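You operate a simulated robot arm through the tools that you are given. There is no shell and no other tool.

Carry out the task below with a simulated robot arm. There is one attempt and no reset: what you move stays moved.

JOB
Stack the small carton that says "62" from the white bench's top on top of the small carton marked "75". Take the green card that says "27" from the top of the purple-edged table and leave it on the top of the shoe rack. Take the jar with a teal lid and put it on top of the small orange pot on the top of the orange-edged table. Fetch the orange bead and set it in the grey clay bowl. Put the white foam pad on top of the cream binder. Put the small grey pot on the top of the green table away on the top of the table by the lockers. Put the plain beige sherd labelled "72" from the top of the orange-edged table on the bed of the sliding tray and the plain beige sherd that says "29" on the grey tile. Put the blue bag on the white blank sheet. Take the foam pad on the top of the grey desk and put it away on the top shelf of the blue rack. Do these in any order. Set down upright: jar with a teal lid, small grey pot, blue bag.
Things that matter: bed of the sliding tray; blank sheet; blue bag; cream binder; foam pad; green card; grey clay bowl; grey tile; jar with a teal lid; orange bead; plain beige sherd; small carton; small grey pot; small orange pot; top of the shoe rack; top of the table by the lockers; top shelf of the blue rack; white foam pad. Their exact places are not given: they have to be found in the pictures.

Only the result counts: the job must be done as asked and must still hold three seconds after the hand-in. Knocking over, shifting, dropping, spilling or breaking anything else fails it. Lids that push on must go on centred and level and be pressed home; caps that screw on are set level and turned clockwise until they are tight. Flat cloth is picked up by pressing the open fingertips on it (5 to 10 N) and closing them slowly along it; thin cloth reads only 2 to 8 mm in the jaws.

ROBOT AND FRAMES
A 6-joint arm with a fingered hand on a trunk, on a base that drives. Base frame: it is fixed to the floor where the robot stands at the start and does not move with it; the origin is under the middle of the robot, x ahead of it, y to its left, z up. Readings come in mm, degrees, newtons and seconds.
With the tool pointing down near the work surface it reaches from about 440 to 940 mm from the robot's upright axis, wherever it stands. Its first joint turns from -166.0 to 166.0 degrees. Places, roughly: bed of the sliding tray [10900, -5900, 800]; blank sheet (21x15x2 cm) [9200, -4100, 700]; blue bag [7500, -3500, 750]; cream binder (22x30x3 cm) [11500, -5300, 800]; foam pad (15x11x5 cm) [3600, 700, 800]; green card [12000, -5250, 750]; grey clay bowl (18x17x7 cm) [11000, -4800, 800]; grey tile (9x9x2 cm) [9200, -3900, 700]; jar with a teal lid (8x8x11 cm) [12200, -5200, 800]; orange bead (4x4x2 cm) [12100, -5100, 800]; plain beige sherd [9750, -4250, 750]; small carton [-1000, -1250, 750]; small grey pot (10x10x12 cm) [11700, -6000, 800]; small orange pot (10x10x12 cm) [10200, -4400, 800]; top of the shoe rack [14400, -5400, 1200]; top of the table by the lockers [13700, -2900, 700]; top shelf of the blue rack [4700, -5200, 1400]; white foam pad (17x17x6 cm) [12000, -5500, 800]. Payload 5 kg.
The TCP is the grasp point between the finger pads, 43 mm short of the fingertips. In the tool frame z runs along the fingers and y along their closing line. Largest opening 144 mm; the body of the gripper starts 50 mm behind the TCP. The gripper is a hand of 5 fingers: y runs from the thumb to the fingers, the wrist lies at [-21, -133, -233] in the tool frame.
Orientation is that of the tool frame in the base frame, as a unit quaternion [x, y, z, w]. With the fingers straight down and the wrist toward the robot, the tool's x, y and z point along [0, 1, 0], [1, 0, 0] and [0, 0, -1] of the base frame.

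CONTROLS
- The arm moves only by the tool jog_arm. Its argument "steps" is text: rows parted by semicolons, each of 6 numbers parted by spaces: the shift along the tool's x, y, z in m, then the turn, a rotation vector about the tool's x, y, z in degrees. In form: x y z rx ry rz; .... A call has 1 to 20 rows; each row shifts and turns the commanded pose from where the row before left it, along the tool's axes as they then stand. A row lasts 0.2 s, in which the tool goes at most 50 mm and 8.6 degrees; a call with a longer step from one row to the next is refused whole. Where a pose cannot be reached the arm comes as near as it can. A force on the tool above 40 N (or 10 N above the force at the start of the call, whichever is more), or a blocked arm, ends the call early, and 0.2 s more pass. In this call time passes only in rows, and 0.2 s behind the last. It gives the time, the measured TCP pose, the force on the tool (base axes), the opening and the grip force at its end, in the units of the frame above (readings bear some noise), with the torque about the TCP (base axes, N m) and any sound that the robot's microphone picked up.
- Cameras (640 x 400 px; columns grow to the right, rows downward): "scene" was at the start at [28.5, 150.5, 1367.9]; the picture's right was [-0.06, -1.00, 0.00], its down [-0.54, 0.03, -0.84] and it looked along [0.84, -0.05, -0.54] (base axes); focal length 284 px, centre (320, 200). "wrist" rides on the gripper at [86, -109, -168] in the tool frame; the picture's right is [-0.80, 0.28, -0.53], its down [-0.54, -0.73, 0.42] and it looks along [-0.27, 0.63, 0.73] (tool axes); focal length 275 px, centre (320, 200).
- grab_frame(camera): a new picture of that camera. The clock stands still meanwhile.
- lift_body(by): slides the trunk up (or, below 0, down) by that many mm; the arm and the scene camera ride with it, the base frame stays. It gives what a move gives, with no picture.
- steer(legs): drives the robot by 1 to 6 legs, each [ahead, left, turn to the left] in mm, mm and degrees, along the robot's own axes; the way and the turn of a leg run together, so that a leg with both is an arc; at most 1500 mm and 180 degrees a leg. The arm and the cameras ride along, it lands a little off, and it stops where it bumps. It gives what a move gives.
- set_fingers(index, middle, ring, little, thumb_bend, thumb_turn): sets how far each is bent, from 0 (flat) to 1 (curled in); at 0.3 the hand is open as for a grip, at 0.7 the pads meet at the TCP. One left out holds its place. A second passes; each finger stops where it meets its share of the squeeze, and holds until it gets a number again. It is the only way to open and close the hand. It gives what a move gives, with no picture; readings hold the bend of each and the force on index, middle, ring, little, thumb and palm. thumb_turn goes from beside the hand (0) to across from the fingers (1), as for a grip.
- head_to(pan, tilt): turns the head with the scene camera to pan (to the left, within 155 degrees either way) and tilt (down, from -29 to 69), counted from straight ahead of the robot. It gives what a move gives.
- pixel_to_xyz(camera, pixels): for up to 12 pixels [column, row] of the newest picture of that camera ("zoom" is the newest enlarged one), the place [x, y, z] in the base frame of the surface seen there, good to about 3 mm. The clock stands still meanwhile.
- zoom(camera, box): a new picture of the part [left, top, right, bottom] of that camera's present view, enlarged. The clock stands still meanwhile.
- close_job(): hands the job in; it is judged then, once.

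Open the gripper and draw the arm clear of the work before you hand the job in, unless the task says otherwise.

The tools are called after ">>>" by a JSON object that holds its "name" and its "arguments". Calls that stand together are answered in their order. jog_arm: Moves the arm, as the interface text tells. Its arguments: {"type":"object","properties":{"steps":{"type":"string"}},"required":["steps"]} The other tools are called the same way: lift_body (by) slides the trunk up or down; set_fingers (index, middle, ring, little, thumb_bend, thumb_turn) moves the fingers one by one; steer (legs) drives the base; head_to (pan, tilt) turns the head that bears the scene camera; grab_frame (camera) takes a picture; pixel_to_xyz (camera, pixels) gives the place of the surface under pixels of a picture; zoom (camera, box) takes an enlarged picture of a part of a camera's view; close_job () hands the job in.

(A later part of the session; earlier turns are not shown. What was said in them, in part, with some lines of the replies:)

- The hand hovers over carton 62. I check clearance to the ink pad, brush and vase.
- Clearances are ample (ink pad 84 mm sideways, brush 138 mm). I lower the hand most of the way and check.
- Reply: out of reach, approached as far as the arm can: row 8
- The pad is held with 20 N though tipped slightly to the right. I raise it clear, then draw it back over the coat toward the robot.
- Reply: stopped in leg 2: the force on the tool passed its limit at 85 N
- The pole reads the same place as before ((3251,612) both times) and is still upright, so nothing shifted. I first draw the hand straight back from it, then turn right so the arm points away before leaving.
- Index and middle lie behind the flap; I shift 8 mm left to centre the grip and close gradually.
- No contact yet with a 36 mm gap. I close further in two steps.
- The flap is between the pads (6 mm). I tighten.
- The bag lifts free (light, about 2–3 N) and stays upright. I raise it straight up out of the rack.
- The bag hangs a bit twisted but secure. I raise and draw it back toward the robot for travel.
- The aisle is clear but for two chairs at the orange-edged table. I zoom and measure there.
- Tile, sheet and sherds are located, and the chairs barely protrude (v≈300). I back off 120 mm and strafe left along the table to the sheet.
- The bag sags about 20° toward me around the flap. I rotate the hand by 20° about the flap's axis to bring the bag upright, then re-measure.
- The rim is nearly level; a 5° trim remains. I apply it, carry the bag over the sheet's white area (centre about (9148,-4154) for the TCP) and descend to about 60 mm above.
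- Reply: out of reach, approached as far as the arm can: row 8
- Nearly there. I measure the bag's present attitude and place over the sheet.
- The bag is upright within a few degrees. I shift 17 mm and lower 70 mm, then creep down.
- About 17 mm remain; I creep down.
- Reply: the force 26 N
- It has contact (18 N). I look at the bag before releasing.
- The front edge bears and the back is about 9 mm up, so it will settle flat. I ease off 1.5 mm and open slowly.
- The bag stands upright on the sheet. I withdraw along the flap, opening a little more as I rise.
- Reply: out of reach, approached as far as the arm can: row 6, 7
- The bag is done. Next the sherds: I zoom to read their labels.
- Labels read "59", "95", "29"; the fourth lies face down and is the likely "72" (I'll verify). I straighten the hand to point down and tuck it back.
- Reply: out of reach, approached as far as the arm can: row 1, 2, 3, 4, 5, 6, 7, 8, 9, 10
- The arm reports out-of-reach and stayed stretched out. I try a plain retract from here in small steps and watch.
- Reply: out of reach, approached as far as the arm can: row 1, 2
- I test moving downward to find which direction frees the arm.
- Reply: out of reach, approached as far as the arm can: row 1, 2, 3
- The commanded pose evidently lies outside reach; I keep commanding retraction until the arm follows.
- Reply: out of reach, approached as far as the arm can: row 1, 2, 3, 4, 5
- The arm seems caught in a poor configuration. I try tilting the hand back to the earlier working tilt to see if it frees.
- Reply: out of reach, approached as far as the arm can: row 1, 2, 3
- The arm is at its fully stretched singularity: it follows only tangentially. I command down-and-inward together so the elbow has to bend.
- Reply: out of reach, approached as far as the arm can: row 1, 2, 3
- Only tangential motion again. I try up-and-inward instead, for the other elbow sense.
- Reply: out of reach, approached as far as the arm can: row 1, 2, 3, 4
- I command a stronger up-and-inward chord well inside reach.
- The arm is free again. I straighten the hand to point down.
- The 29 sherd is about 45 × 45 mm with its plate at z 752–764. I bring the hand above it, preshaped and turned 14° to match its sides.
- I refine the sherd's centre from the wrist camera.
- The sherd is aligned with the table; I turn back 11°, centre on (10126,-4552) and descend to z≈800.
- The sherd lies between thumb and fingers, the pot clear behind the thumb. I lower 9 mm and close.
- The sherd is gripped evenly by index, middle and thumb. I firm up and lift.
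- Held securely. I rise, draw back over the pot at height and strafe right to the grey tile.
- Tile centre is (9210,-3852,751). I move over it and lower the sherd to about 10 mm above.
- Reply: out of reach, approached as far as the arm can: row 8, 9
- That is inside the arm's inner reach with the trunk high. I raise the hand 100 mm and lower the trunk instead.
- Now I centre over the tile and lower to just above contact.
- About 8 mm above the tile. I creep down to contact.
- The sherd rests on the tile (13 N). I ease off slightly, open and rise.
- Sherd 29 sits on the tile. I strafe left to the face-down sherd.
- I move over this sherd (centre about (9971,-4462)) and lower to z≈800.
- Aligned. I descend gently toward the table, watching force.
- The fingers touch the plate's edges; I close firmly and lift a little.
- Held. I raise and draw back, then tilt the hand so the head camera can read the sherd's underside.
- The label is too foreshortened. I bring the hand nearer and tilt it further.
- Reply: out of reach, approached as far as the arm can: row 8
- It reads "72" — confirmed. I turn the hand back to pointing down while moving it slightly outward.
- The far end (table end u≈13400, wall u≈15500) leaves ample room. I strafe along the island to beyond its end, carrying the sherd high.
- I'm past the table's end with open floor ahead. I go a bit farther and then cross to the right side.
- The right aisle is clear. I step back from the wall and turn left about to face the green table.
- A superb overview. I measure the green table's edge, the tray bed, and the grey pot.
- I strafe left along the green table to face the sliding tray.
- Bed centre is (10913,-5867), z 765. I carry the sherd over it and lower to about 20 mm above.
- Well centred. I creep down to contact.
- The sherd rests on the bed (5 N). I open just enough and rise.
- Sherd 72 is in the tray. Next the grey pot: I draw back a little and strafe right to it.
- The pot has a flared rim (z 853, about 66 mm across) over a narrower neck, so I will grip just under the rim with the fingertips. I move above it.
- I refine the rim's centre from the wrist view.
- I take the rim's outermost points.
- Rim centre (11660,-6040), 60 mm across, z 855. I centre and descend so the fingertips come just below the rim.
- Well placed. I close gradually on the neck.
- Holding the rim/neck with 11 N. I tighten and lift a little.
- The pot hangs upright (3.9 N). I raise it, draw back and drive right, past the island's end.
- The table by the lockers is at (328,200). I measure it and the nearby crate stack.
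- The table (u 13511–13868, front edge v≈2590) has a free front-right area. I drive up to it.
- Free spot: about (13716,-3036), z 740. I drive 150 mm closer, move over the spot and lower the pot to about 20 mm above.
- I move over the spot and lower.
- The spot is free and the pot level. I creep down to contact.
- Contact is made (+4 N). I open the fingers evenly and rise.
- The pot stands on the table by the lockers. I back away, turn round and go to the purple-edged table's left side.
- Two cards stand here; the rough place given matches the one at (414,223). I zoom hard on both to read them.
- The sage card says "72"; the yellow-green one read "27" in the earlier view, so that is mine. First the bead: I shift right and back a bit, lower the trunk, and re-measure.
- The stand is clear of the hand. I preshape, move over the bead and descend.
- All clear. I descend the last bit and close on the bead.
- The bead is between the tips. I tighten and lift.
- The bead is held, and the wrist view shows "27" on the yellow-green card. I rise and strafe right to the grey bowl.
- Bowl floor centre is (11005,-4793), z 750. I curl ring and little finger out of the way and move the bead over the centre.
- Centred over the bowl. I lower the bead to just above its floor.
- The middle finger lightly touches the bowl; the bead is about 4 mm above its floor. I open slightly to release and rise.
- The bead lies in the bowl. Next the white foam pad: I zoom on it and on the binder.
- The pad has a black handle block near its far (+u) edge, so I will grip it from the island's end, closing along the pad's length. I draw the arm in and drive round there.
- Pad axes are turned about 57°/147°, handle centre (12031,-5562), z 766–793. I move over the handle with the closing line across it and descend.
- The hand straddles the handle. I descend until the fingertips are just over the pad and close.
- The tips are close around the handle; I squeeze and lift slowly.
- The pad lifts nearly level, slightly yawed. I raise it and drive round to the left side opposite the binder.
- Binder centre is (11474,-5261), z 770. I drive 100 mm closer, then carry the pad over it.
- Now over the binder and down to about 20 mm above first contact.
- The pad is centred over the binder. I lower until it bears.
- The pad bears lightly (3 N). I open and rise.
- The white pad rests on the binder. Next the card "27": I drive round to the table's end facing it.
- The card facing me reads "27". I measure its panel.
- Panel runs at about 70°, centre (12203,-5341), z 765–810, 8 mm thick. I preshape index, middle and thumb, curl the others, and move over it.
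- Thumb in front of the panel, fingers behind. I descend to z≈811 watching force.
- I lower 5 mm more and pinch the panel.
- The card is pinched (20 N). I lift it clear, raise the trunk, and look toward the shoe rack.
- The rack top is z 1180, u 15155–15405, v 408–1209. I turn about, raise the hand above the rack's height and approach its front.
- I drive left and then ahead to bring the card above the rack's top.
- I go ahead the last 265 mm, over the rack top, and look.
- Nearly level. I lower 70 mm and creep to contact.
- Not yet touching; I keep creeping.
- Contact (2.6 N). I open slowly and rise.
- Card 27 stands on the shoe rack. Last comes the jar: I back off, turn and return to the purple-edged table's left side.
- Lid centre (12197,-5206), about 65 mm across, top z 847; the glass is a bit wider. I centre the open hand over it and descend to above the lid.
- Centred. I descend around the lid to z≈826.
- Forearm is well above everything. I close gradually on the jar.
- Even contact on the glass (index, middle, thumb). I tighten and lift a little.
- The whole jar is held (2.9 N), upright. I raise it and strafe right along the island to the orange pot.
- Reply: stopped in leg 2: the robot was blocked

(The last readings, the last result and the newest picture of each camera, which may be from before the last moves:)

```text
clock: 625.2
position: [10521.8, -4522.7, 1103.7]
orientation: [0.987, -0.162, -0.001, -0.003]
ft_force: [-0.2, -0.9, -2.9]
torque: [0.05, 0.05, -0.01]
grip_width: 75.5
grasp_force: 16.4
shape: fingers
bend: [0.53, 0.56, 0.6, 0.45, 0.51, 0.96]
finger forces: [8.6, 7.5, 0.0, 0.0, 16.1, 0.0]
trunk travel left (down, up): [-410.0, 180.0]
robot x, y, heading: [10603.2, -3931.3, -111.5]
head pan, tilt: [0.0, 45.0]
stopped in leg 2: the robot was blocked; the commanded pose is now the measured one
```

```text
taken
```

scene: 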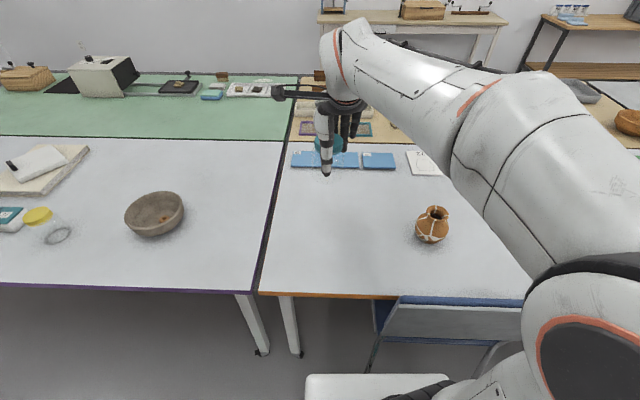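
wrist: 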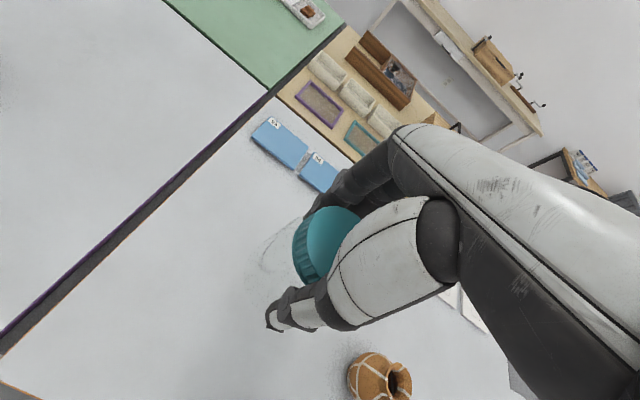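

The base was blocked, apparently by the chair tucked at this table. I look down there to see.

>>> {"name": "head_to", "arguments": {"pan": -40, "tilt": 60}}

>>> {"name": "grab_frame", "arguments": {"camera": "scene"}}

>>> {"name": "head_to", "arguments": {"pan": -90, "tilt": 55}}

>>> {"name": "grab_frame", "arguments": {"camera": "scene"}}

```text
clock: 626.3
position: [10520.8, -4523.1, 1104.1]
orientation: [0.987, -0.161, -0.001, -0.004]
ft_force: [-0.4, 0.0, -2.3]
torque: [-0.03, -0.02, 0.02]
grip_width: 75.6
grasp_force: 16.5
shape: fingers
bend: [0.53, 0.56, 0.6, 0.45, 0.51, 0.96]
finger forces: [8.6, 7.7, 0.0, 0.0, 16.1, 0.0]
trunk travel left (down, up): [-410.0, 180.0]
robot x, y, heading: [10602.7, -3928.1, -111.4]
head pan, tilt: [-40.0, 60.0]
```

```text
taken
```

scene: 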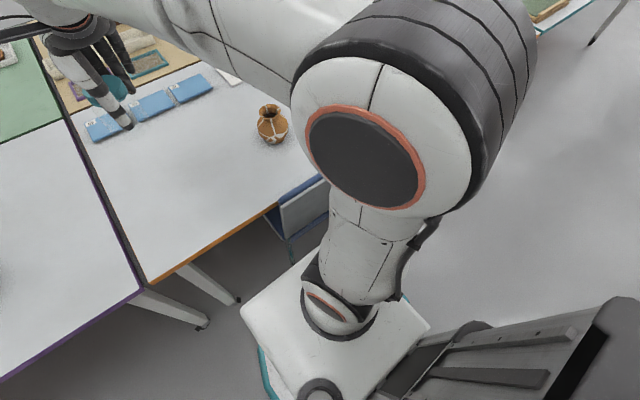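

```text
clock: 627.4
position: [10519.8, -4522.8, 1105.2]
orientation: [0.987, -0.162, -0.001, -0.003]
ft_force: [0.3, 0.1, -1.6]
torque: [0.02, 0.05, 0.0]
grip_width: 75.8
grasp_force: 15.5
shape: fingers
bend: [0.53, 0.56, 0.6, 0.45, 0.51, 0.96]
finger forces: [8.7, 7.5, 0.0, 0.0, 16.0, 0.0]
trunk travel left (down, up): [-410.0, 180.0]
robot x, y, heading: [10605.3, -3931.2, -111.4]
head pan, tilt: [-90.0, 55.0]
```

```text
taken
```

scene: 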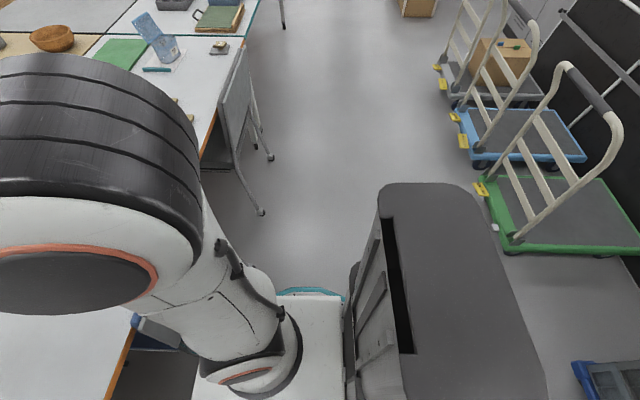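

I measure the visible chair's feet to know how far they stick out.

>>> {"name": "pixel_to_xyz", "arguments": {"camera": "scene", "pixels": [[262, 211], [270, 157], [235, 130], [243, 75], [310, 295], [200, 340], [135, 325], [150, 340]]}}

```text
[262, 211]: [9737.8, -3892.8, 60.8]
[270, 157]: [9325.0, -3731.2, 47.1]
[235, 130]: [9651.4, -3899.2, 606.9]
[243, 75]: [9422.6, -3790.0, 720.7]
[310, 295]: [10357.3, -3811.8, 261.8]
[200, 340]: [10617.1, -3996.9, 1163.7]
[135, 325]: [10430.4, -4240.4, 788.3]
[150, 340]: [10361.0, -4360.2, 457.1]
```

The chair's foot at about (11260, 330) touched my base ring. I back straight off and check that chair.

>>> {"name": "steer", "arguments": {"legs": [[-80, 0, 0]]}}

>>> {"name": "steer", "arguments": {"legs": [[-60, 350, -2]]}}

>>> {"name": "head_to", "arguments": {"pan": -55, "tilt": 45}}

>>> {"name": "grab_frame", "arguments": {"camera": "scene"}}

```text
clock: 628.5
position: [10550.9, -4447.7, 1104.8]
orientation: [0.987, -0.161, -0.001, -0.003]
ft_force: [0.7, 0.2, -2.2]
torque: [-0.07, 0.0, 0.0]
grip_width: 75.7
grasp_force: 16.0
shape: fingers
bend: [0.53, 0.56, 0.6, 0.45, 0.51, 0.96]
finger forces: [8.6, 7.7, 0.1, 0.0, 16.0, 0.0]
trunk travel left (down, up): [-410.0, 180.0]
robot x, y, heading: [10633.2, -3854.3, -111.3]
head pan, tilt: [-90.0, 55.0]
```

```text
clock: 630.8
position: [10877.0, -4522.3, 1105.7]
orientation: [0.984, -0.178, -0.001, -0.002]
ft_force: [-0.9, 0.1, -1.5]
torque: [-0.01, 0.01, 0.0]
grip_width: 75.6
grasp_force: 16.1
shape: fingers
bend: [0.53, 0.56, 0.6, 0.45, 0.51, 0.96]
finger forces: [8.6, 7.8, 0.1, 0.0, 16.0, 0.0]
trunk travel left (down, up): [-410.0, 180.0]
robot x, y, heading: [10988.8, -3933.6, -113.5]
head pan, tilt: [-90.0, 55.0]
```

```text
clock: 631.8
position: [10876.9, -4522.0, 1105.4]
orientation: [0.984, -0.178, -0.001, -0.004]
ft_force: [0.1, 0.7, -2.6]
torque: [-0.01, 0.02, -0.01]
grip_width: 75.5
grasp_force: 16.7
shape: fingers
bend: [0.53, 0.56, 0.6, 0.45, 0.51, 0.96]
finger forces: [8.6, 7.7, 0.0, 0.0, 16.0, 0.0]
trunk travel left (down, up): [-410.0, 180.0]
robot x, y, heading: [10983.7, -3930.2, -113.3]
head pan, tilt: [-55.0, 45.0]
```

```text
taken
```

scene: 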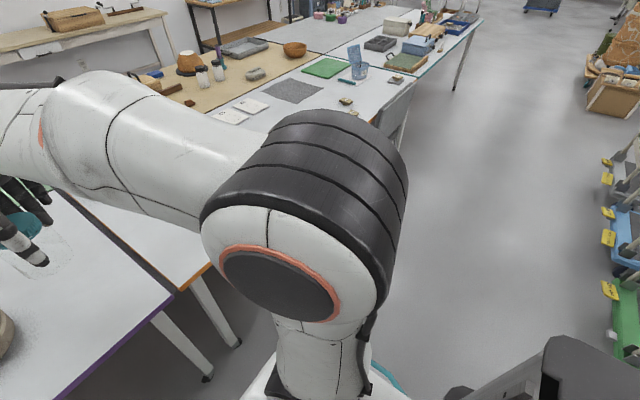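

The elbow hides it; I try other angles.

>>> {"name": "head_to", "arguments": {"pan": -85, "tilt": 40}}

>>> {"name": "grab_frame", "arguments": {"camera": "scene"}}

>>> {"name": "head_to", "arguments": {"pan": -25, "tilt": 45}}

>>> {"name": "grab_frame", "arguments": {"camera": "scene"}}

```text
clock: 632.8
position: [10876.3, -4523.5, 1105.1]
orientation: [0.984, -0.179, 0.0, -0.002]
ft_force: [-0.4, -0.8, -2.8]
torque: [-0.03, 0.02, 0.0]
grip_width: 75.3
grasp_force: 16.1
shape: fingers
bend: [0.53, 0.56, 0.6, 0.45, 0.51, 0.96]
finger forces: [8.7, 7.7, 0.0, 0.0, 15.9, 0.0]
trunk travel left (down, up): [-410.0, 180.0]
robot x, y, heading: [10978.3, -3932.0, -113.3]
head pan, tilt: [-85.0, 40.0]
```

```text
taken
```

scene: 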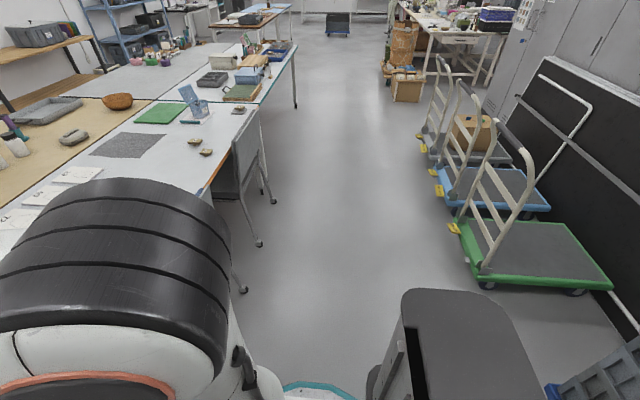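

```text
clock: 634.1
position: [10876.4, -4522.8, 1104.9]
orientation: [0.984, -0.178, -0.001, -0.003]
ft_force: [0.0, 0.0, -2.5]
torque: [0.02, 0.01, -0.02]
grip_width: 75.8
grasp_force: 16.5
shape: fingers
bend: [0.53, 0.56, 0.6, 0.45, 0.51, 0.96]
finger forces: [8.6, 7.8, 0.0, 0.1, 15.9, 0.1]
trunk travel left (down, up): [-410.0, 180.0]
robot x, y, heading: [10981.7, -3929.0, -113.1]
head pan, tilt: [-25.0, 45.0]
```

```text
taken
```

scene: 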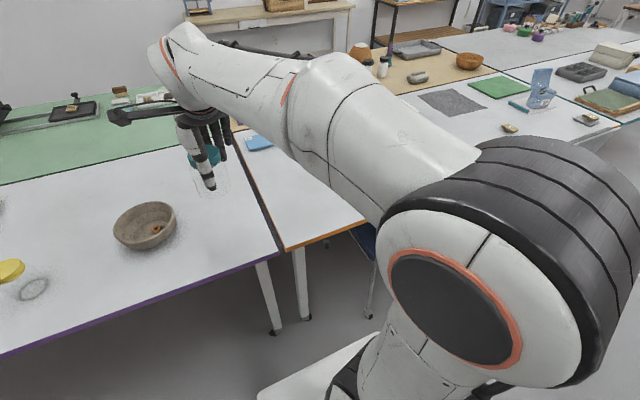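

I return to the first angle and measure the feet at (243,290) and (258,243).

>>> {"name": "head_to", "arguments": {"pan": -85, "tilt": 40}}

>>> {"name": "grab_frame", "arguments": {"camera": "scene"}}

>>> {"name": "pixel_to_xyz", "arguments": {"camera": "scene", "pixels": [[243, 289], [242, 280], [258, 243], [274, 200], [236, 262], [240, 150], [225, 180], [260, 235]]}}

>>> {"name": "zoom", "arguments": {"camera": "scene", "box": [190, 90, 310, 310]}}

```text
clock: 635.4
position: [10876.5, -4522.5, 1104.5]
orientation: [0.984, -0.18, -0.001, -0.003]
ft_force: [-0.4, 0.4, -2.8]
torque: [-0.03, 0.02, 0.0]
grip_width: 75.5
grasp_force: 16.5
shape: fingers
bend: [0.53, 0.56, 0.6, 0.45, 0.51, 0.96]
finger forces: [8.6, 7.7, 0.0, 0.1, 16.0, 0.0]
trunk travel left (down, up): [-410.0, 180.0]
robot x, y, heading: [10979.2, -3932.2, -113.5]
head pan, tilt: [-85.0, 40.0]
```

```text
taken
```

scene: 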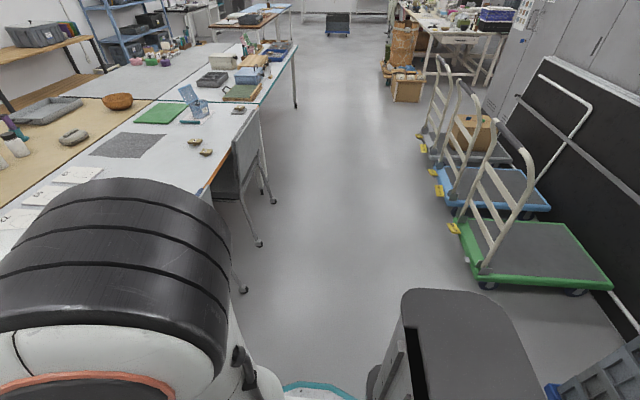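

```text
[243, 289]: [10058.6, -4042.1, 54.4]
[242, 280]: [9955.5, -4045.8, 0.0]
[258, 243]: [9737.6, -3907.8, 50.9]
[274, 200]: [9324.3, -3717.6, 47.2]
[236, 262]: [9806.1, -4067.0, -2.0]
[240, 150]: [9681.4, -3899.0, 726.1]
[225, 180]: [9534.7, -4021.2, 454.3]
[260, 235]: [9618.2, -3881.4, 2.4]
```

```text
1.82 times, centred on (250, 200) of scene
```

zoom: 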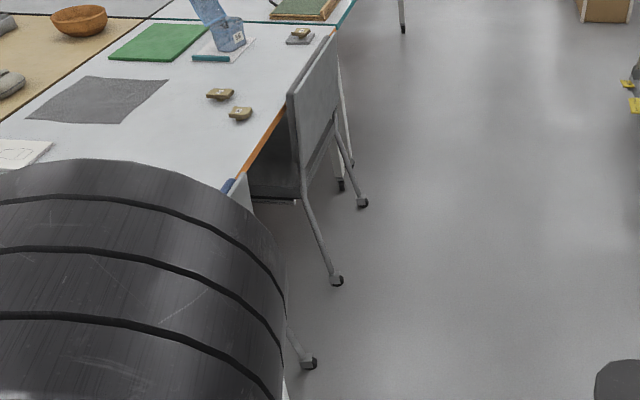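

Chair feet line up as before (v≈317), so it has not been displaced. Now farther out (v≈786), I strafe right again to the pot.

>>> {"name": "steer", "arguments": {"legs": [[0, -650, 0]]}}

>>> {"name": "head_to", "arguments": {"pan": 0, "tilt": 45}}

>>> {"name": "grab_frame", "arguments": {"camera": "scene"}}

>>> {"name": "grab_frame", "arguments": {"camera": "wrist"}}

```text
clock: 639.0
position: [10278.8, -4266.7, 1104.3]
orientation: [0.984, -0.178, -0.001, -0.003]
ft_force: [-0.3, -0.1, -1.7]
torque: [0.01, -0.03, 0.01]
grip_width: 75.1
grasp_force: 16.1
shape: fingers
bend: [0.53, 0.56, 0.6, 0.45, 0.51, 0.96]
finger forces: [8.6, 7.7, 0.0, 0.0, 16.0, 0.0]
trunk travel left (down, up): [-410.0, 180.0]
robot x, y, heading: [10380.2, -3677.8, -113.0]
head pan, tilt: [-85.0, 40.0]
```

```text
clock: 640.6
position: [10278.7, -4266.5, 1105.2]
orientation: [0.984, -0.179, -0.001, -0.003]
ft_force: [-0.2, 0.2, -2.9]
torque: [-0.03, -0.01, -0.01]
grip_width: 75.6
grasp_force: 16.3
shape: fingers
bend: [0.53, 0.56, 0.6, 0.45, 0.51, 0.96]
finger forces: [8.4, 7.7, 0.0, 0.0, 16.1, 0.0]
trunk travel left (down, up): [-410.0, 180.0]
robot x, y, heading: [10383.3, -3676.0, -113.0]
head pan, tilt: [0.0, 45.0]
```

```text
taken
```

scene: 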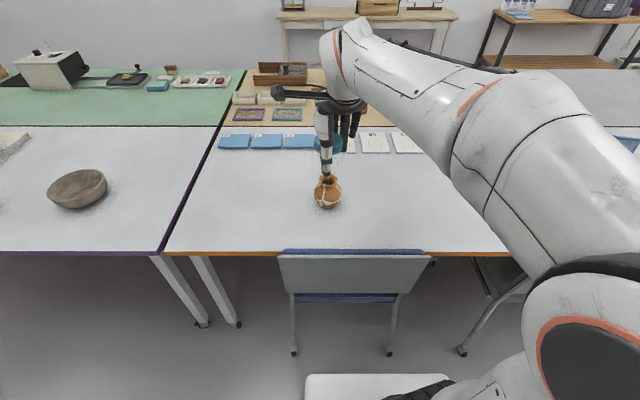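

```text
taken
```

wrist: 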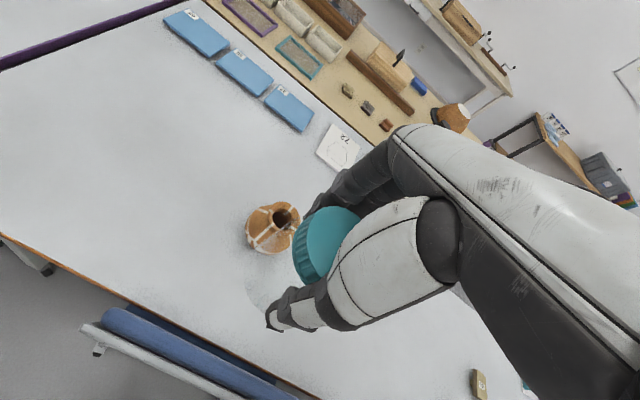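

I measure the orange pot's rim from both cameras.

>>> {"name": "zoom", "arguments": {"camera": "wrist", "box": [235, 190, 315, 265]}}

>>> {"name": "pixel_to_xyz", "arguments": {"camera": "zoom", "pixels": [[280, 140], [300, 110], [370, 100], [420, 140], [425, 185], [390, 225], [330, 230], [290, 190], [350, 160]]}}

>>> {"name": "zoom", "arguments": {"camera": "scene", "box": [300, 160, 356, 216]}}

>>> {"name": "pixel_to_xyz", "arguments": {"camera": "zoom", "pixels": [[255, 130], [370, 130], [310, 165], [350, 160], [275, 155], [360, 115]]}}

```text
5.33 times, centred on (275, 228) of wrist
```

zoom: 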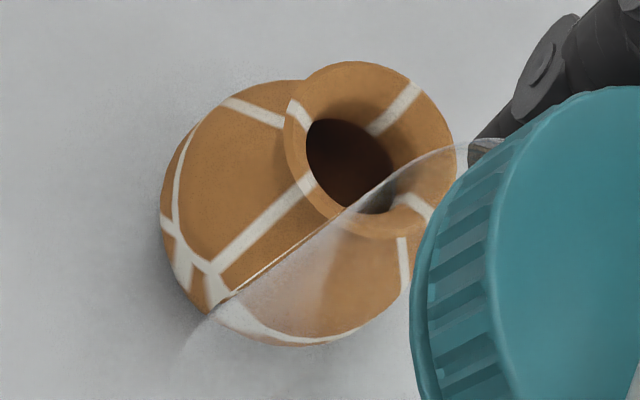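

```text
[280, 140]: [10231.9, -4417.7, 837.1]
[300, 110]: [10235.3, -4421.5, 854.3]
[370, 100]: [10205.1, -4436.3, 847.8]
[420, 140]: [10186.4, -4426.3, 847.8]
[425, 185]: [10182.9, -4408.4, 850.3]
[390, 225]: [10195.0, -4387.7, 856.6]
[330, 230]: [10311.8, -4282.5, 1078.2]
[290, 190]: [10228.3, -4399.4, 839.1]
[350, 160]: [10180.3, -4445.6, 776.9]
```

```text
7.14 times, centred on (328, 188) of scene
```

zoom: 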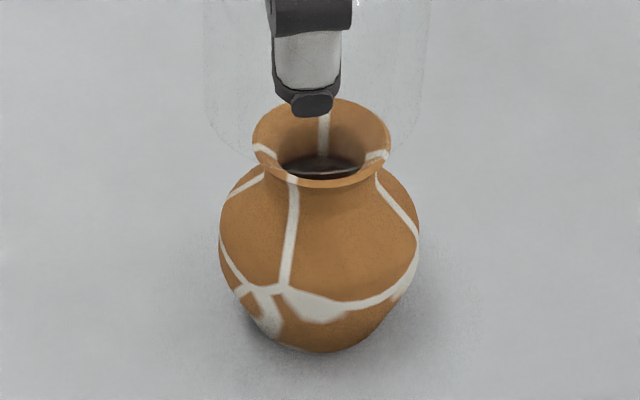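

```text
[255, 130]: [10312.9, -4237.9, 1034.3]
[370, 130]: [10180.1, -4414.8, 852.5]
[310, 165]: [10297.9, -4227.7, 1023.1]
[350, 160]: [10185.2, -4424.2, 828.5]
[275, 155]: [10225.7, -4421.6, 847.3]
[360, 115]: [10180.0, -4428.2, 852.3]
```

I take the rim's outermost points, where no glass is in front.

>>> {"name": "zoom", "arguments": {"camera": "wrist", "box": [235, 190, 315, 265]}}

>>> {"name": "pixel_to_xyz", "arguments": {"camera": "zoom", "pixels": [[288, 130], [300, 95], [325, 70], [355, 64], [400, 74], [435, 100], [451, 125], [293, 165], [310, 195], [395, 235]]}}

```text
5.33 times, centred on (275, 228) of wrist
```

zoom: 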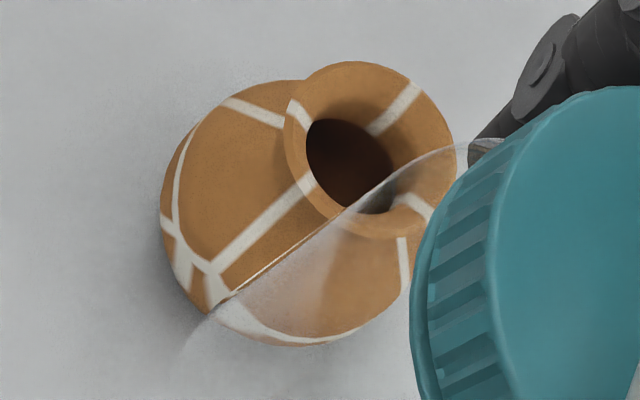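

```text
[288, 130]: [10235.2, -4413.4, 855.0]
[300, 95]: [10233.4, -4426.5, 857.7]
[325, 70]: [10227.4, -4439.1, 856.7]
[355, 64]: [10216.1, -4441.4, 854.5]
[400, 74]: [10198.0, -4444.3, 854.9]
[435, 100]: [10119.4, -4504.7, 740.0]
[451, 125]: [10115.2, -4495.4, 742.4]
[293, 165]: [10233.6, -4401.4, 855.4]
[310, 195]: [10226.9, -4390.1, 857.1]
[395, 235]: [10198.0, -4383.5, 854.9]
```

Rim centre is (10205,-4414), radius 31, z 855.5. I now locate the lid (jar axis) relative to the tool.

>>> {"name": "pixel_to_xyz", "arguments": {"camera": "wrist", "pixels": [[309, 262], [307, 245], [312, 228], [322, 215], [335, 209], [348, 208], [325, 275], [330, 240], [300, 235], [294, 250], [300, 275]]}}

```text
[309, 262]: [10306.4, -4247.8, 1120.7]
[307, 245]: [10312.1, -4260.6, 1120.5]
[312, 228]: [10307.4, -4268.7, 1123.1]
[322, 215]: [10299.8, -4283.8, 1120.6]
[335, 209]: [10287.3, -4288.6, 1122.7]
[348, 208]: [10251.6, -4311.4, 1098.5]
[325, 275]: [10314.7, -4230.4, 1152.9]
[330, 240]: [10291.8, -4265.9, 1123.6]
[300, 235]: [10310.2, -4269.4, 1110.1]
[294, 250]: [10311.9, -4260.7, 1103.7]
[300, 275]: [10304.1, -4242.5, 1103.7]
```

The jar axis is within a few mm of the TCP. I move over the pot and lower to about 15 mm above its rim.

>>> {"name": "jog_arm", "arguments": {"steps": "-0.0043 0.0416 0 0 0 0;-0.0043 0.0416 0 0 0 0;-0.0043 0.0416 0 0 0 0;-0.0044 0.0414 0 0 0 0;0 0 0.036 0 0 0;0 0 0.036 0 0 0;0 0 0.036 0 0 0;0 0 0.034 0 0 0"}}

>>> {"name": "grab_frame", "arguments": {"camera": "scene"}}

>>> {"name": "zoom", "arguments": {"camera": "scene", "box": [290, 130, 370, 220]}}

>>> {"name": "zoom", "arguments": {"camera": "wrist", "box": [210, 170, 370, 350]}}

```text
clock: 642.4
position: [10203.6, -4416.4, 963.6]
orientation: [0.984, -0.179, -0.001, -0.003]
ft_force: [-0.6, 0.1, -2.4]
torque: [0.03, -0.01, -0.03]
grip_width: 75.4
grasp_force: 16.1
shape: fingers
bend: [0.53, 0.56, 0.6, 0.45, 0.51, 0.96]
finger forces: [8.6, 7.7, 0.0, 0.1, 15.9, 0.1]
trunk travel left (down, up): [-410.0, 180.0]
robot x, y, heading: [10385.9, -3673.5, -113.0]
head pan, tilt: [0.0, 45.0]
```

```text
taken
```

scene: 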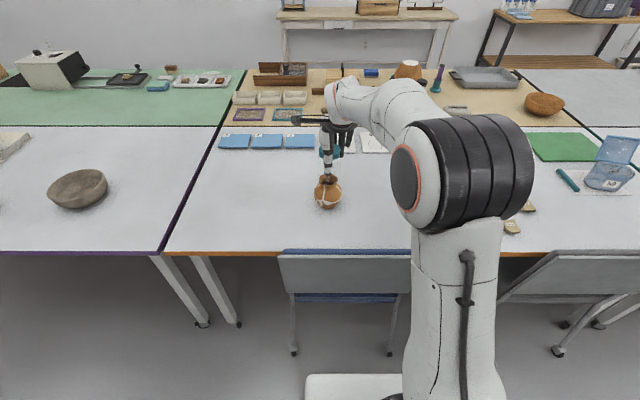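

```text
4.44 times, centred on (330, 175) of scene
```

zoom: 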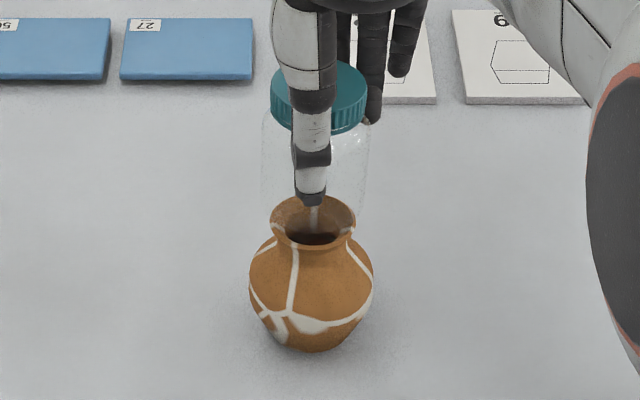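

```text
2.22 times, centred on (290, 260) of wrist
```

zoom: 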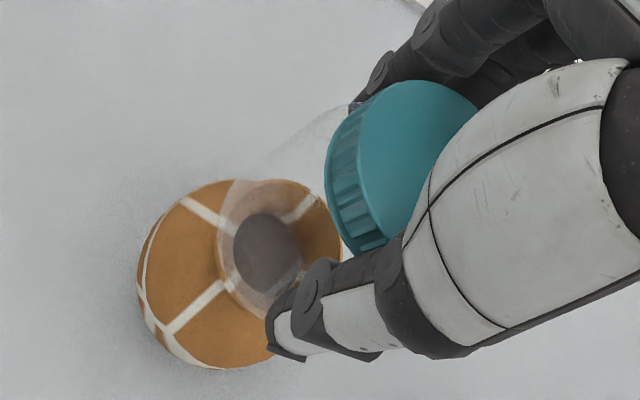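

I enlarge the wrist view around rim and jar bottom to judge the front-back alignment.

>>> {"name": "zoom", "arguments": {"camera": "wrist", "box": [230, 230, 310, 330]}}

>>> {"name": "pixel_to_xyz", "arguments": {"camera": "wrist", "pixels": [[245, 262], [250, 280], [256, 248], [270, 240], [290, 245], [298, 258], [260, 295], [249, 268], [253, 255], [280, 242]]}}

>>> {"name": "zoom", "arguments": {"camera": "scene", "box": [310, 150, 346, 200]}}

```text
4.00 times, centred on (270, 280) of wrist
```

zoom: 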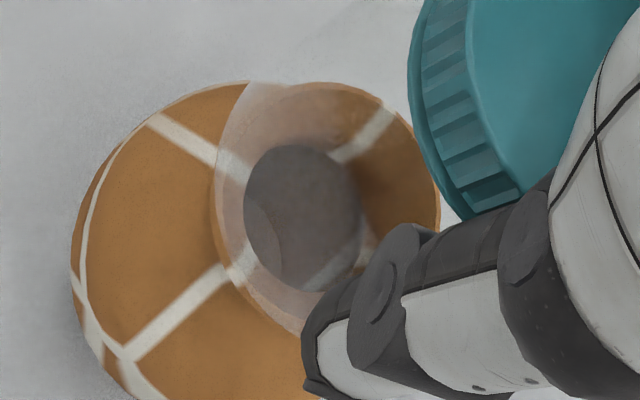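

```text
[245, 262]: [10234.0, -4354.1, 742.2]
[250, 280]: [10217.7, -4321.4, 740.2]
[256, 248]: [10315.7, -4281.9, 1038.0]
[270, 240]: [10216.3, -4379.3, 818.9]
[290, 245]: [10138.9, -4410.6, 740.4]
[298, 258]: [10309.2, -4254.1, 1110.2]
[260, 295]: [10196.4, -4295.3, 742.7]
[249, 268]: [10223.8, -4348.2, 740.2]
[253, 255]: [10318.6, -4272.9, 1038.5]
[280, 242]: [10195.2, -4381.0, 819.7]
```

```text
8.00 times, centred on (328, 175) of scene
```

zoom: 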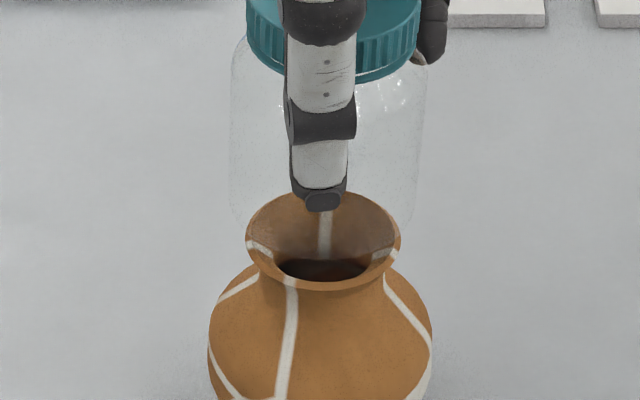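

The jar looks about 5 mm too near me over the rim. I shift 5 mm outward and creep down.

>>> {"name": "jog_arm", "arguments": {"steps": "0 0.005 0 0 0 0;0 0 0.008 0 0 0"}}

>>> {"name": "zoom", "arguments": {"camera": "scene", "box": [310, 150, 346, 200]}}

>>> {"name": "grab_frame", "arguments": {"camera": "wrist"}}

>>> {"name": "zoom", "arguments": {"camera": "wrist", "box": [230, 220, 330, 330]}}

```text
clock: 643.0
position: [10204.0, -4421.7, 953.9]
orientation: [0.984, -0.178, -0.001, -0.003]
ft_force: [-0.6, -0.4, -1.7]
torque: [0.04, 0.0, -0.01]
grip_width: 75.7
grasp_force: 16.0
shape: fingers
bend: [0.53, 0.56, 0.6, 0.45, 0.51, 0.96]
finger forces: [8.6, 7.7, 0.0, 0.1, 15.9, 0.0]
trunk travel left (down, up): [-410.0, 180.0]
robot x, y, heading: [10382.9, -3676.6, -113.1]
head pan, tilt: [0.0, 45.0]
```

```text
8.00 times, centred on (328, 175) of scene
```

zoom: 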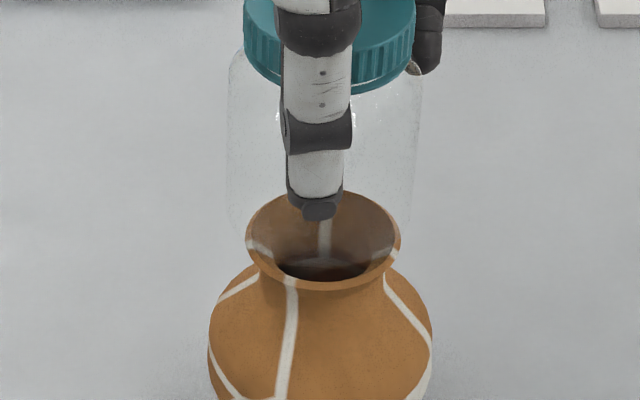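

```text
taken
```

wrist: 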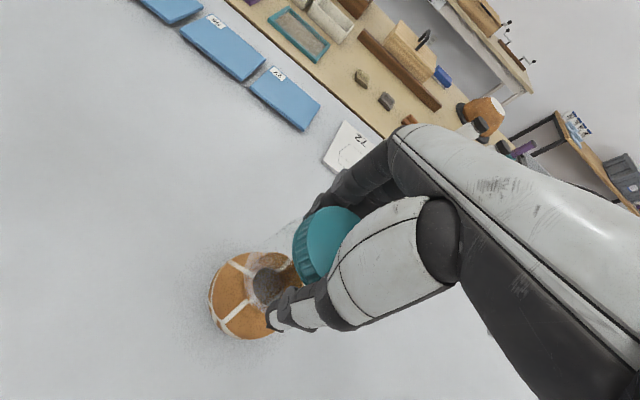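

```text
3.64 times, centred on (280, 275) of wrist
```

zoom: 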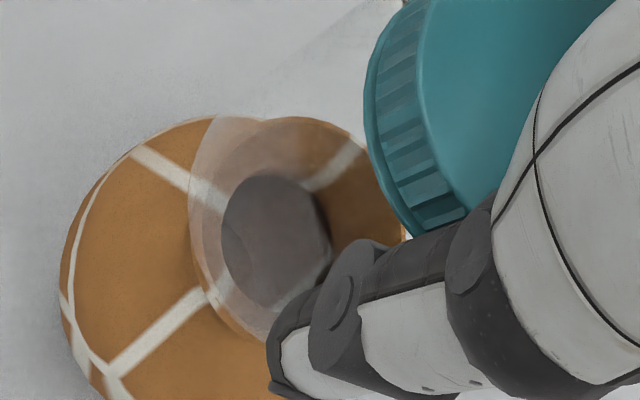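

I re-measure the lid's edge now that the wrist frame is fresh, to compare its centre with the rim's.

>>> {"name": "pixel_to_xyz", "arguments": {"camera": "wrist", "pixels": [[309, 262], [307, 245], [313, 226], [322, 215], [335, 209], [330, 240], [320, 250], [258, 268], [300, 262], [250, 275], [262, 255], [316, 272]]}}

>>> {"name": "zoom", "arguments": {"camera": "wrist", "box": [285, 195, 365, 290]}}

>>> {"name": "pixel_to_xyz", "arguments": {"camera": "zoom", "pixels": [[175, 230], [165, 190], [180, 140], [215, 95], [260, 70], [310, 62], [355, 75], [195, 280], [215, 310], [390, 105]]}}

```text
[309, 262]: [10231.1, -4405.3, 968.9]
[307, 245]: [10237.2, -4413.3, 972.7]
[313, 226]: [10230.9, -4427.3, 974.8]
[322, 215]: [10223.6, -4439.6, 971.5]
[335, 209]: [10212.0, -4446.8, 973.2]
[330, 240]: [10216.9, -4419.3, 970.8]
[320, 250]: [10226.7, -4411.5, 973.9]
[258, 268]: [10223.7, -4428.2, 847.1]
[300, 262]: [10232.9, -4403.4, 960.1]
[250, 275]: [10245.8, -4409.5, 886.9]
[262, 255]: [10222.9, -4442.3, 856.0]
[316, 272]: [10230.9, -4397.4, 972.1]
```

```text
4.21 times, centred on (325, 242) of wrist
```

zoom: 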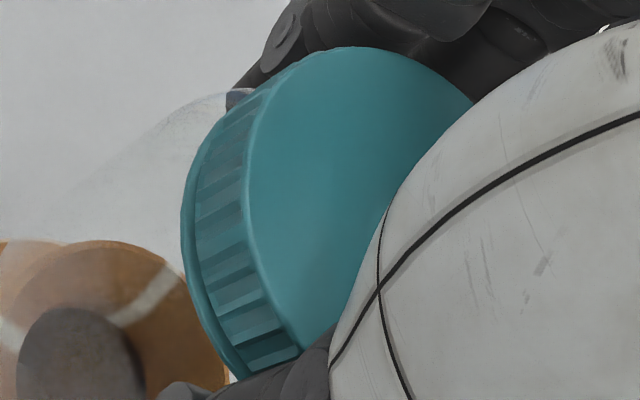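

```text
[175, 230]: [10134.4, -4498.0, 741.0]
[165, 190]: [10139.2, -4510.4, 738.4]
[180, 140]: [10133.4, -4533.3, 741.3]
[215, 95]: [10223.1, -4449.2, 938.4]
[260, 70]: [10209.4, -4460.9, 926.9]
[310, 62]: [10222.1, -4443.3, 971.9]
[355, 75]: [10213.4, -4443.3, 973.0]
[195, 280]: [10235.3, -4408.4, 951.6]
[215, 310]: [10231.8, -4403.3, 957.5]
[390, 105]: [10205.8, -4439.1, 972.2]
```

I sample the boundary of the lid's flat top for a better circle.

>>> {"name": "pixel_to_xyz", "arguments": {"camera": "zoom", "pixels": [[250, 140], [248, 185], [256, 240], [275, 295], [300, 340], [275, 95], [320, 58], [365, 52], [420, 66], [460, 95], [340, 320]]}}

```text
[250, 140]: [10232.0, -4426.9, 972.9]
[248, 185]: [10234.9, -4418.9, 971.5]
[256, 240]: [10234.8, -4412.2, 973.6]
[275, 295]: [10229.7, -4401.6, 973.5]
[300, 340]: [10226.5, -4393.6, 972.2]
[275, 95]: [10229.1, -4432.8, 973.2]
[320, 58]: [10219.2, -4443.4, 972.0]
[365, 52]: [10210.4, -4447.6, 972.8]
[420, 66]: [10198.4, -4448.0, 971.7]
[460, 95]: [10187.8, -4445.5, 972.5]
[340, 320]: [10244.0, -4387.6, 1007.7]
```

Lid centre (10202.5,-4416) lies within 3 mm of the rim's centre and is level. I trim that and creep down about 11 mm to contact.

>>> {"name": "jog_arm", "arguments": {"steps": "0.0015 -0.0022 0.004 0 0 0;0 0 0.003 0 0 0"}}

>>> {"name": "jog_arm", "arguments": {"steps": "0 0 0.0015 0 0 0;0 0 0.001 0 0 0"}}

>>> {"name": "jog_arm", "arguments": {"steps": "0 0 0.001 0 0 0;0 0 0.001 0 0 0"}}

```text
clock: 643.6
position: [10206.3, -4418.1, 947.5]
orientation: [0.984, -0.178, -0.001, -0.003]
ft_force: [-0.4, 0.2, -1.4]
torque: [0.0, -0.02, -0.02]
grip_width: 75.4
grasp_force: 15.9
shape: fingers
bend: [0.53, 0.56, 0.6, 0.45, 0.51, 0.96]
finger forces: [8.6, 7.7, 0.0, 0.0, 15.8, 0.1]
trunk travel left (down, up): [-410.0, 180.0]
robot x, y, heading: [10382.3, -3678.0, -112.9]
head pan, tilt: [0.0, 45.0]
```

```text
clock: 644.2
position: [10204.5, -4417.0, 944.3]
orientation: [0.984, -0.178, -0.001, -0.003]
ft_force: [-0.5, -0.8, -2.1]
torque: [-0.01, 0.02, -0.01]
grip_width: 75.4
grasp_force: 16.5
shape: fingers
bend: [0.53, 0.56, 0.6, 0.45, 0.51, 0.96]
finger forces: [8.6, 7.7, 0.0, 0.0, 15.8, 0.1]
trunk travel left (down, up): [-410.0, 180.0]
robot x, y, heading: [10379.0, -3679.0, -113.2]
head pan, tilt: [0.0, 45.0]
```

```text
clock: 644.8
position: [10204.0, -4418.2, 943.3]
orientation: [0.984, -0.178, -0.001, -0.002]
ft_force: [0.9, -0.4, 1.5]
torque: [0.05, 0.02, -0.05]
grip_width: 75.5
grasp_force: 16.8
shape: fingers
bend: [0.53, 0.56, 0.6, 0.45, 0.51, 0.96]
finger forces: [8.3, 7.6, 0.0, 0.1, 16.9, 0.2]
trunk travel left (down, up): [-410.0, 180.0]
robot x, y, heading: [10385.4, -3677.9, -113.3]
head pan, tilt: [0.0, 45.0]
```

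The jar rests on the rim (+1.5 N). I open in small, balanced steps.

>>> {"name": "set_fingers", "arguments": {"index": 0.51, "middle": 0.53, "ring": 0.48, "thumb_bend": 0.495}}

>>> {"name": "grab_frame", "arguments": {"camera": "wrist"}}

>>> {"name": "zoom", "arguments": {"camera": "scene", "box": [300, 130, 360, 215]}}

```text
clock: 645.8
position: [10205.0, -4418.1, 943.3]
orientation: [0.984, -0.178, -0.001, -0.004]
ft_force: [0.4, -0.2, 0.0]
torque: [0.02, -0.03, 0.0]
grip_width: 80.3
grasp_force: 1.1
shape: fingers
bend: [0.51, 0.53, 0.48, 0.45, 0.48, 0.97]
finger forces: [0.1, 0.7, 0.0, 0.0, 1.1, 0.0]
trunk travel left (down, up): [-410.0, 180.0]
robot x, y, heading: [10381.7, -3677.1, -113.0]
head pan, tilt: [0.0, 45.0]
```

```text
taken
```

wrist: 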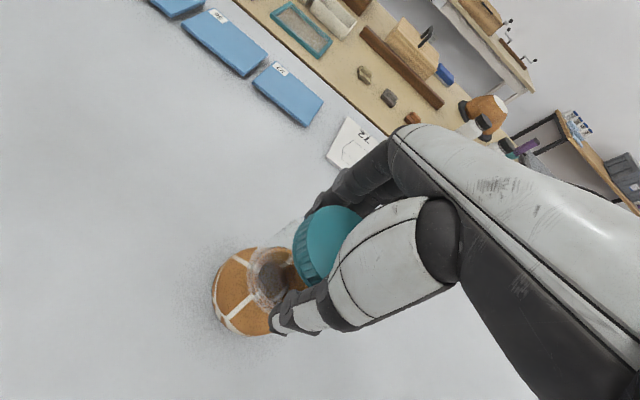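

```text
4.71 times, centred on (330, 172) of scene
```

zoom: 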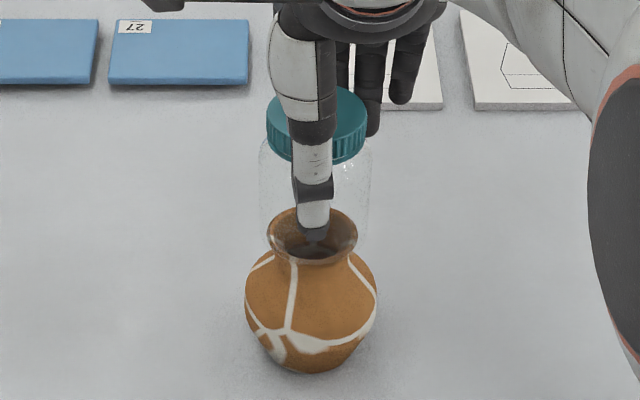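

The jar stands by itself with the grip nearly off. I open fully and check before rising.

>>> {"name": "set_fingers", "arguments": {"index": 0.45, "middle": 0.46, "ring": 0.42, "little": 0.42, "thumb_bend": 0.43}}

>>> {"name": "set_fingers", "arguments": {"index": 0.38, "middle": 0.38, "ring": 0.38, "little": 0.38, "thumb_bend": 0.37}}

>>> {"name": "grab_frame", "arguments": {"camera": "wrist"}}

>>> {"name": "zoom", "arguments": {"camera": "scene", "box": [300, 130, 360, 215]}}

```text
clock: 646.8
position: [10204.9, -4419.0, 943.3]
orientation: [0.984, -0.178, -0.001, -0.003]
ft_force: [-0.5, -0.5, -0.2]
torque: [0.01, 0.03, -0.02]
grip_width: 99.6
grasp_force: 0.0
shape: fingers
bend: [0.45, 0.46, 0.42, 0.42, 0.43, 0.97]
finger forces: [0.0, 0.0, 0.1, 0.0, 0.1, 0.1]
trunk travel left (down, up): [-410.0, 180.0]
robot x, y, heading: [10382.6, -3678.9, -113.3]
head pan, tilt: [0.0, 45.0]
```

```text
clock: 647.8
position: [10204.3, -4418.6, 942.4]
orientation: [0.984, -0.177, -0.002, -0.003]
ft_force: [0.4, 0.0, 0.1]
torque: [0.01, -0.02, -0.02]
grip_width: 122.9
grasp_force: 0.0
shape: fingers
bend: [0.38, 0.38, 0.38, 0.38, 0.37, 0.97]
finger forces: [0.1, 0.0, 0.0, 0.1, 0.0, 0.1]
trunk travel left (down, up): [-410.0, 180.0]
robot x, y, heading: [10380.9, -3679.4, -113.2]
head pan, tilt: [0.0, 45.0]
```

```text
taken
```

wrist: 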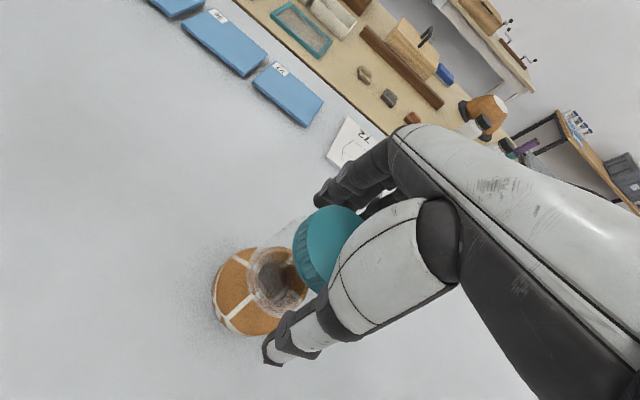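

```text
4.71 times, centred on (330, 172) of scene
```

zoom: 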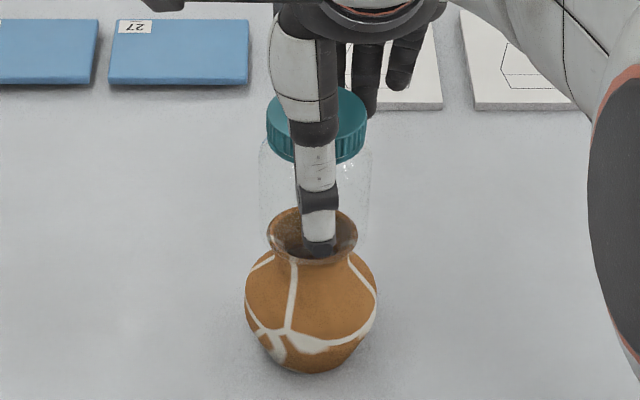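

The jar stands free and level on the pot. I rise straight up, slowly at first.

>>> {"name": "jog_arm", "arguments": {"steps": "0 0 -0.015 0 0 0;0 0 -0.02 0 0 0;0 0 -0.03 0 0 0;0 0 -0.04 0 0 0;0 0 -0.04 0 0 0;0 0 -0.04 0 0 0;0 0 -0.04 0 0 0"}}

>>> {"name": "jog_arm", "arguments": {"steps": "0 -0.04 -0.01 0 0 0;0 -0.04 0 0 0 0;0 -0.04 0 0 0 0;0 -0.04 0 0 0 0"}}

>>> {"name": "grab_frame", "arguments": {"camera": "scene"}}

>>> {"name": "zoom", "arguments": {"camera": "scene", "box": [290, 120, 370, 220]}}

```text
clock: 649.4
position: [10206.2, -4417.3, 1170.4]
orientation: [0.984, -0.179, -0.001, -0.003]
ft_force: [0.2, -0.8, -1.2]
torque: [-0.02, 0.01, -0.02]
grip_width: 123.0
grasp_force: 0.1
shape: fingers
bend: [0.38, 0.38, 0.38, 0.38, 0.37, 0.97]
finger forces: [0.0, 0.1, 0.0, 0.0, 0.0, 0.0]
trunk travel left (down, up): [-410.0, 180.0]
robot x, y, heading: [10380.5, -3678.0, -113.0]
head pan, tilt: [0.0, 45.0]
```

```text
clock: 650.4
position: [10263.1, -4270.1, 1179.7]
orientation: [0.984, -0.178, -0.002, -0.003]
ft_force: [0.3, 0.3, 0.5]
torque: [0.01, 0.03, 0.01]
grip_width: 123.4
grasp_force: 0.1
shape: fingers
bend: [0.38, 0.38, 0.38, 0.38, 0.37, 0.97]
finger forces: [0.0, 0.0, 0.0, 0.0, 0.1, 0.0]
trunk travel left (down, up): [-410.0, 180.0]
robot x, y, heading: [10384.5, -3678.6, -113.3]
head pan, tilt: [0.0, 45.0]
```

```text
taken
```

scene: 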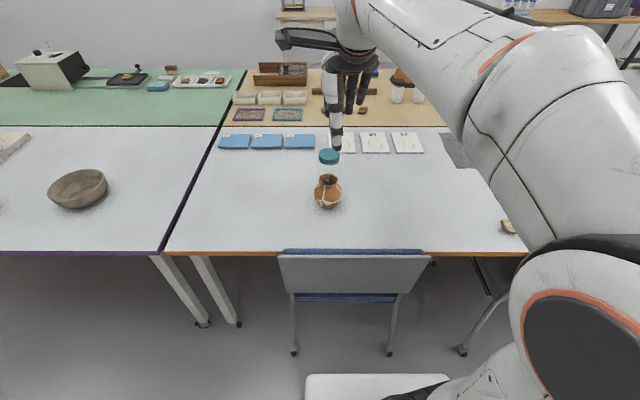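

```text
4.00 times, centred on (330, 170) of scene
```

zoom: 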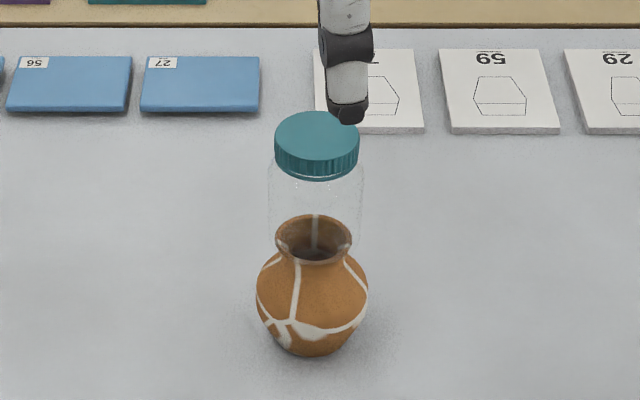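

The jar stands upright on the pot. I check the chair's feet once more against the earlier measurement.

>>> {"name": "pixel_to_xyz", "arguments": {"camera": "scene", "pixels": [[294, 352], [389, 352], [282, 256], [428, 257], [172, 252], [470, 255]]}}

>>> {"name": "head_to", "arguments": {"pan": -40, "tilt": 35}}

>>> {"name": "grab_frame", "arguments": {"camera": "scene"}}

```text
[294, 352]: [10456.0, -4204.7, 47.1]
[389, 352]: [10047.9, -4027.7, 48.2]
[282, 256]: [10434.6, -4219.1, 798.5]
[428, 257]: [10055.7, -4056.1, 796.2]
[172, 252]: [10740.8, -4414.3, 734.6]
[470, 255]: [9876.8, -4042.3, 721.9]
```

```text
clock: 651.4
position: [10261.4, -4270.6, 1178.3]
orientation: [0.984, -0.178, -0.001, -0.003]
ft_force: [0.2, -1.6, 0.2]
torque: [0.0, 0.0, -0.01]
grip_width: 122.9
grasp_force: 0.0
shape: fingers
bend: [0.38, 0.38, 0.38, 0.38, 0.37, 0.97]
finger forces: [0.0, 0.1, 0.0, 0.0, 0.0, 0.1]
trunk travel left (down, up): [-410.0, 180.0]
robot x, y, heading: [10383.3, -3679.4, -112.9]
head pan, tilt: [-40.0, 35.0]
```

```text
taken
```

scene: 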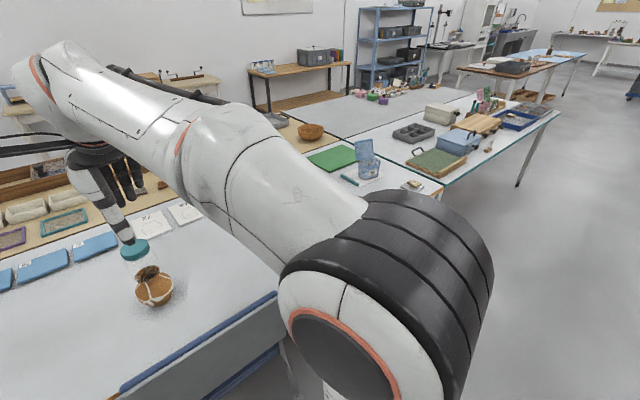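

Both chair feet are in line (v≈325), unmoved, and the jar still stands. I back clear of the table and hand the job in.

>>> {"name": "steer", "arguments": {"legs": [[-250, 0, 0]]}}

>>> {"name": "head_to", "arguments": {"pan": 0, "tilt": 35}}

>>> {"name": "grab_frame", "arguments": {"camera": "scene"}}

```text
clock: 653.3
position: [10359.0, -4041.1, 1179.5]
orientation: [0.984, -0.179, -0.001, -0.003]
ft_force: [0.3, -0.1, 1.1]
torque: [-0.01, 0.03, 0.03]
grip_width: 123.2
grasp_force: 0.1
shape: fingers
bend: [0.38, 0.38, 0.38, 0.38, 0.37, 0.97]
finger forces: [0.0, 0.0, 0.0, 0.1, 0.0, 0.1]
trunk travel left (down, up): [-410.0, 180.0]
robot x, y, heading: [10480.7, -3447.4, -113.3]
head pan, tilt: [-40.0, 35.0]
```

```text
clock: 654.3
position: [10358.8, -4040.5, 1177.7]
orientation: [0.984, -0.178, -0.001, -0.003]
ft_force: [0.3, -0.4, 0.5]
torque: [0.02, -0.02, 0.02]
grip_width: 123.5
grasp_force: 0.2
shape: fingers
bend: [0.38, 0.38, 0.38, 0.38, 0.37, 0.97]
finger forces: [0.1, 0.1, 0.1, 0.0, 0.0, 0.0]
trunk travel left (down, up): [-410.0, 180.0]
robot x, y, heading: [10478.5, -3450.4, -113.3]
head pan, tilt: [0.0, 35.0]
```

```text
taken
```

scene: 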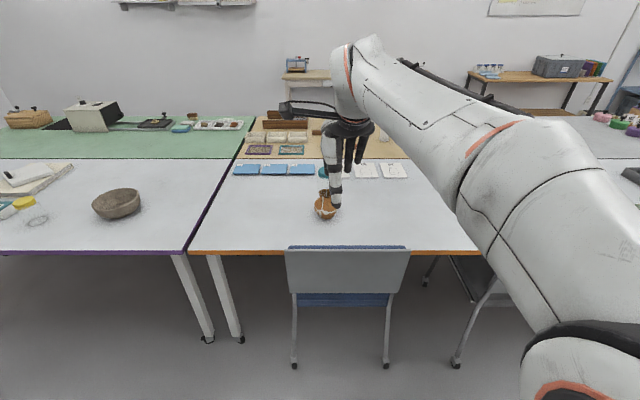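

Everything is in place: all the pieces were set down and the arm is clear with the hand open. I hand the job in.

>>> {"name": "close_job", "arguments": {}}

```text
The job is handed in.
```

I finished every item on the list and handed the job in, with the hand open and the arm clear. The result of the judging was not shown to me.

| Item | Where it is now |
|---|---|
| Small carton "62" | On top of carton "75" on the white bench |
| Foam pad from the grey desk | Top shelf of the blue rack, turned about 25° |
| Blue bag | Upright on the white blank sheet |
| Sherd "29" | On the grey tile |
| Sherd "72" | On the bed of the sliding tray, label down |
| Small grey pot | Upright on the table by the lockers |
| Orange bead | In the grey clay bowl |
| White foam pad | On the cream binder |
| Green card "27" | Standing on top of the shoe rack |
| Jar with a teal lid | Upright on the small orange pot, centred to within about 3 mm |

**Choosing between look-alikes:** sherd "72" was lying face down, so I picked it up and read its underside before moving it. For the card I took the yellow-green one that reads "27". The rough place you gave was closer to a sage-green card, but that one reads "72".

**Two bumps that could count against the result:**
- **Stand by the grey desk:** while carrying the first foam pad, the hand struck the tall stand's pole hard enough to stop the drive (85 N). The pole measured in the same place before and after and was still upright.
- **Chair at the orange-edged table:** the base touched the foot of a tucked-in chair while I was carrying the jar. The chair's feet still measured in line afterwards, with no sign of it moving.
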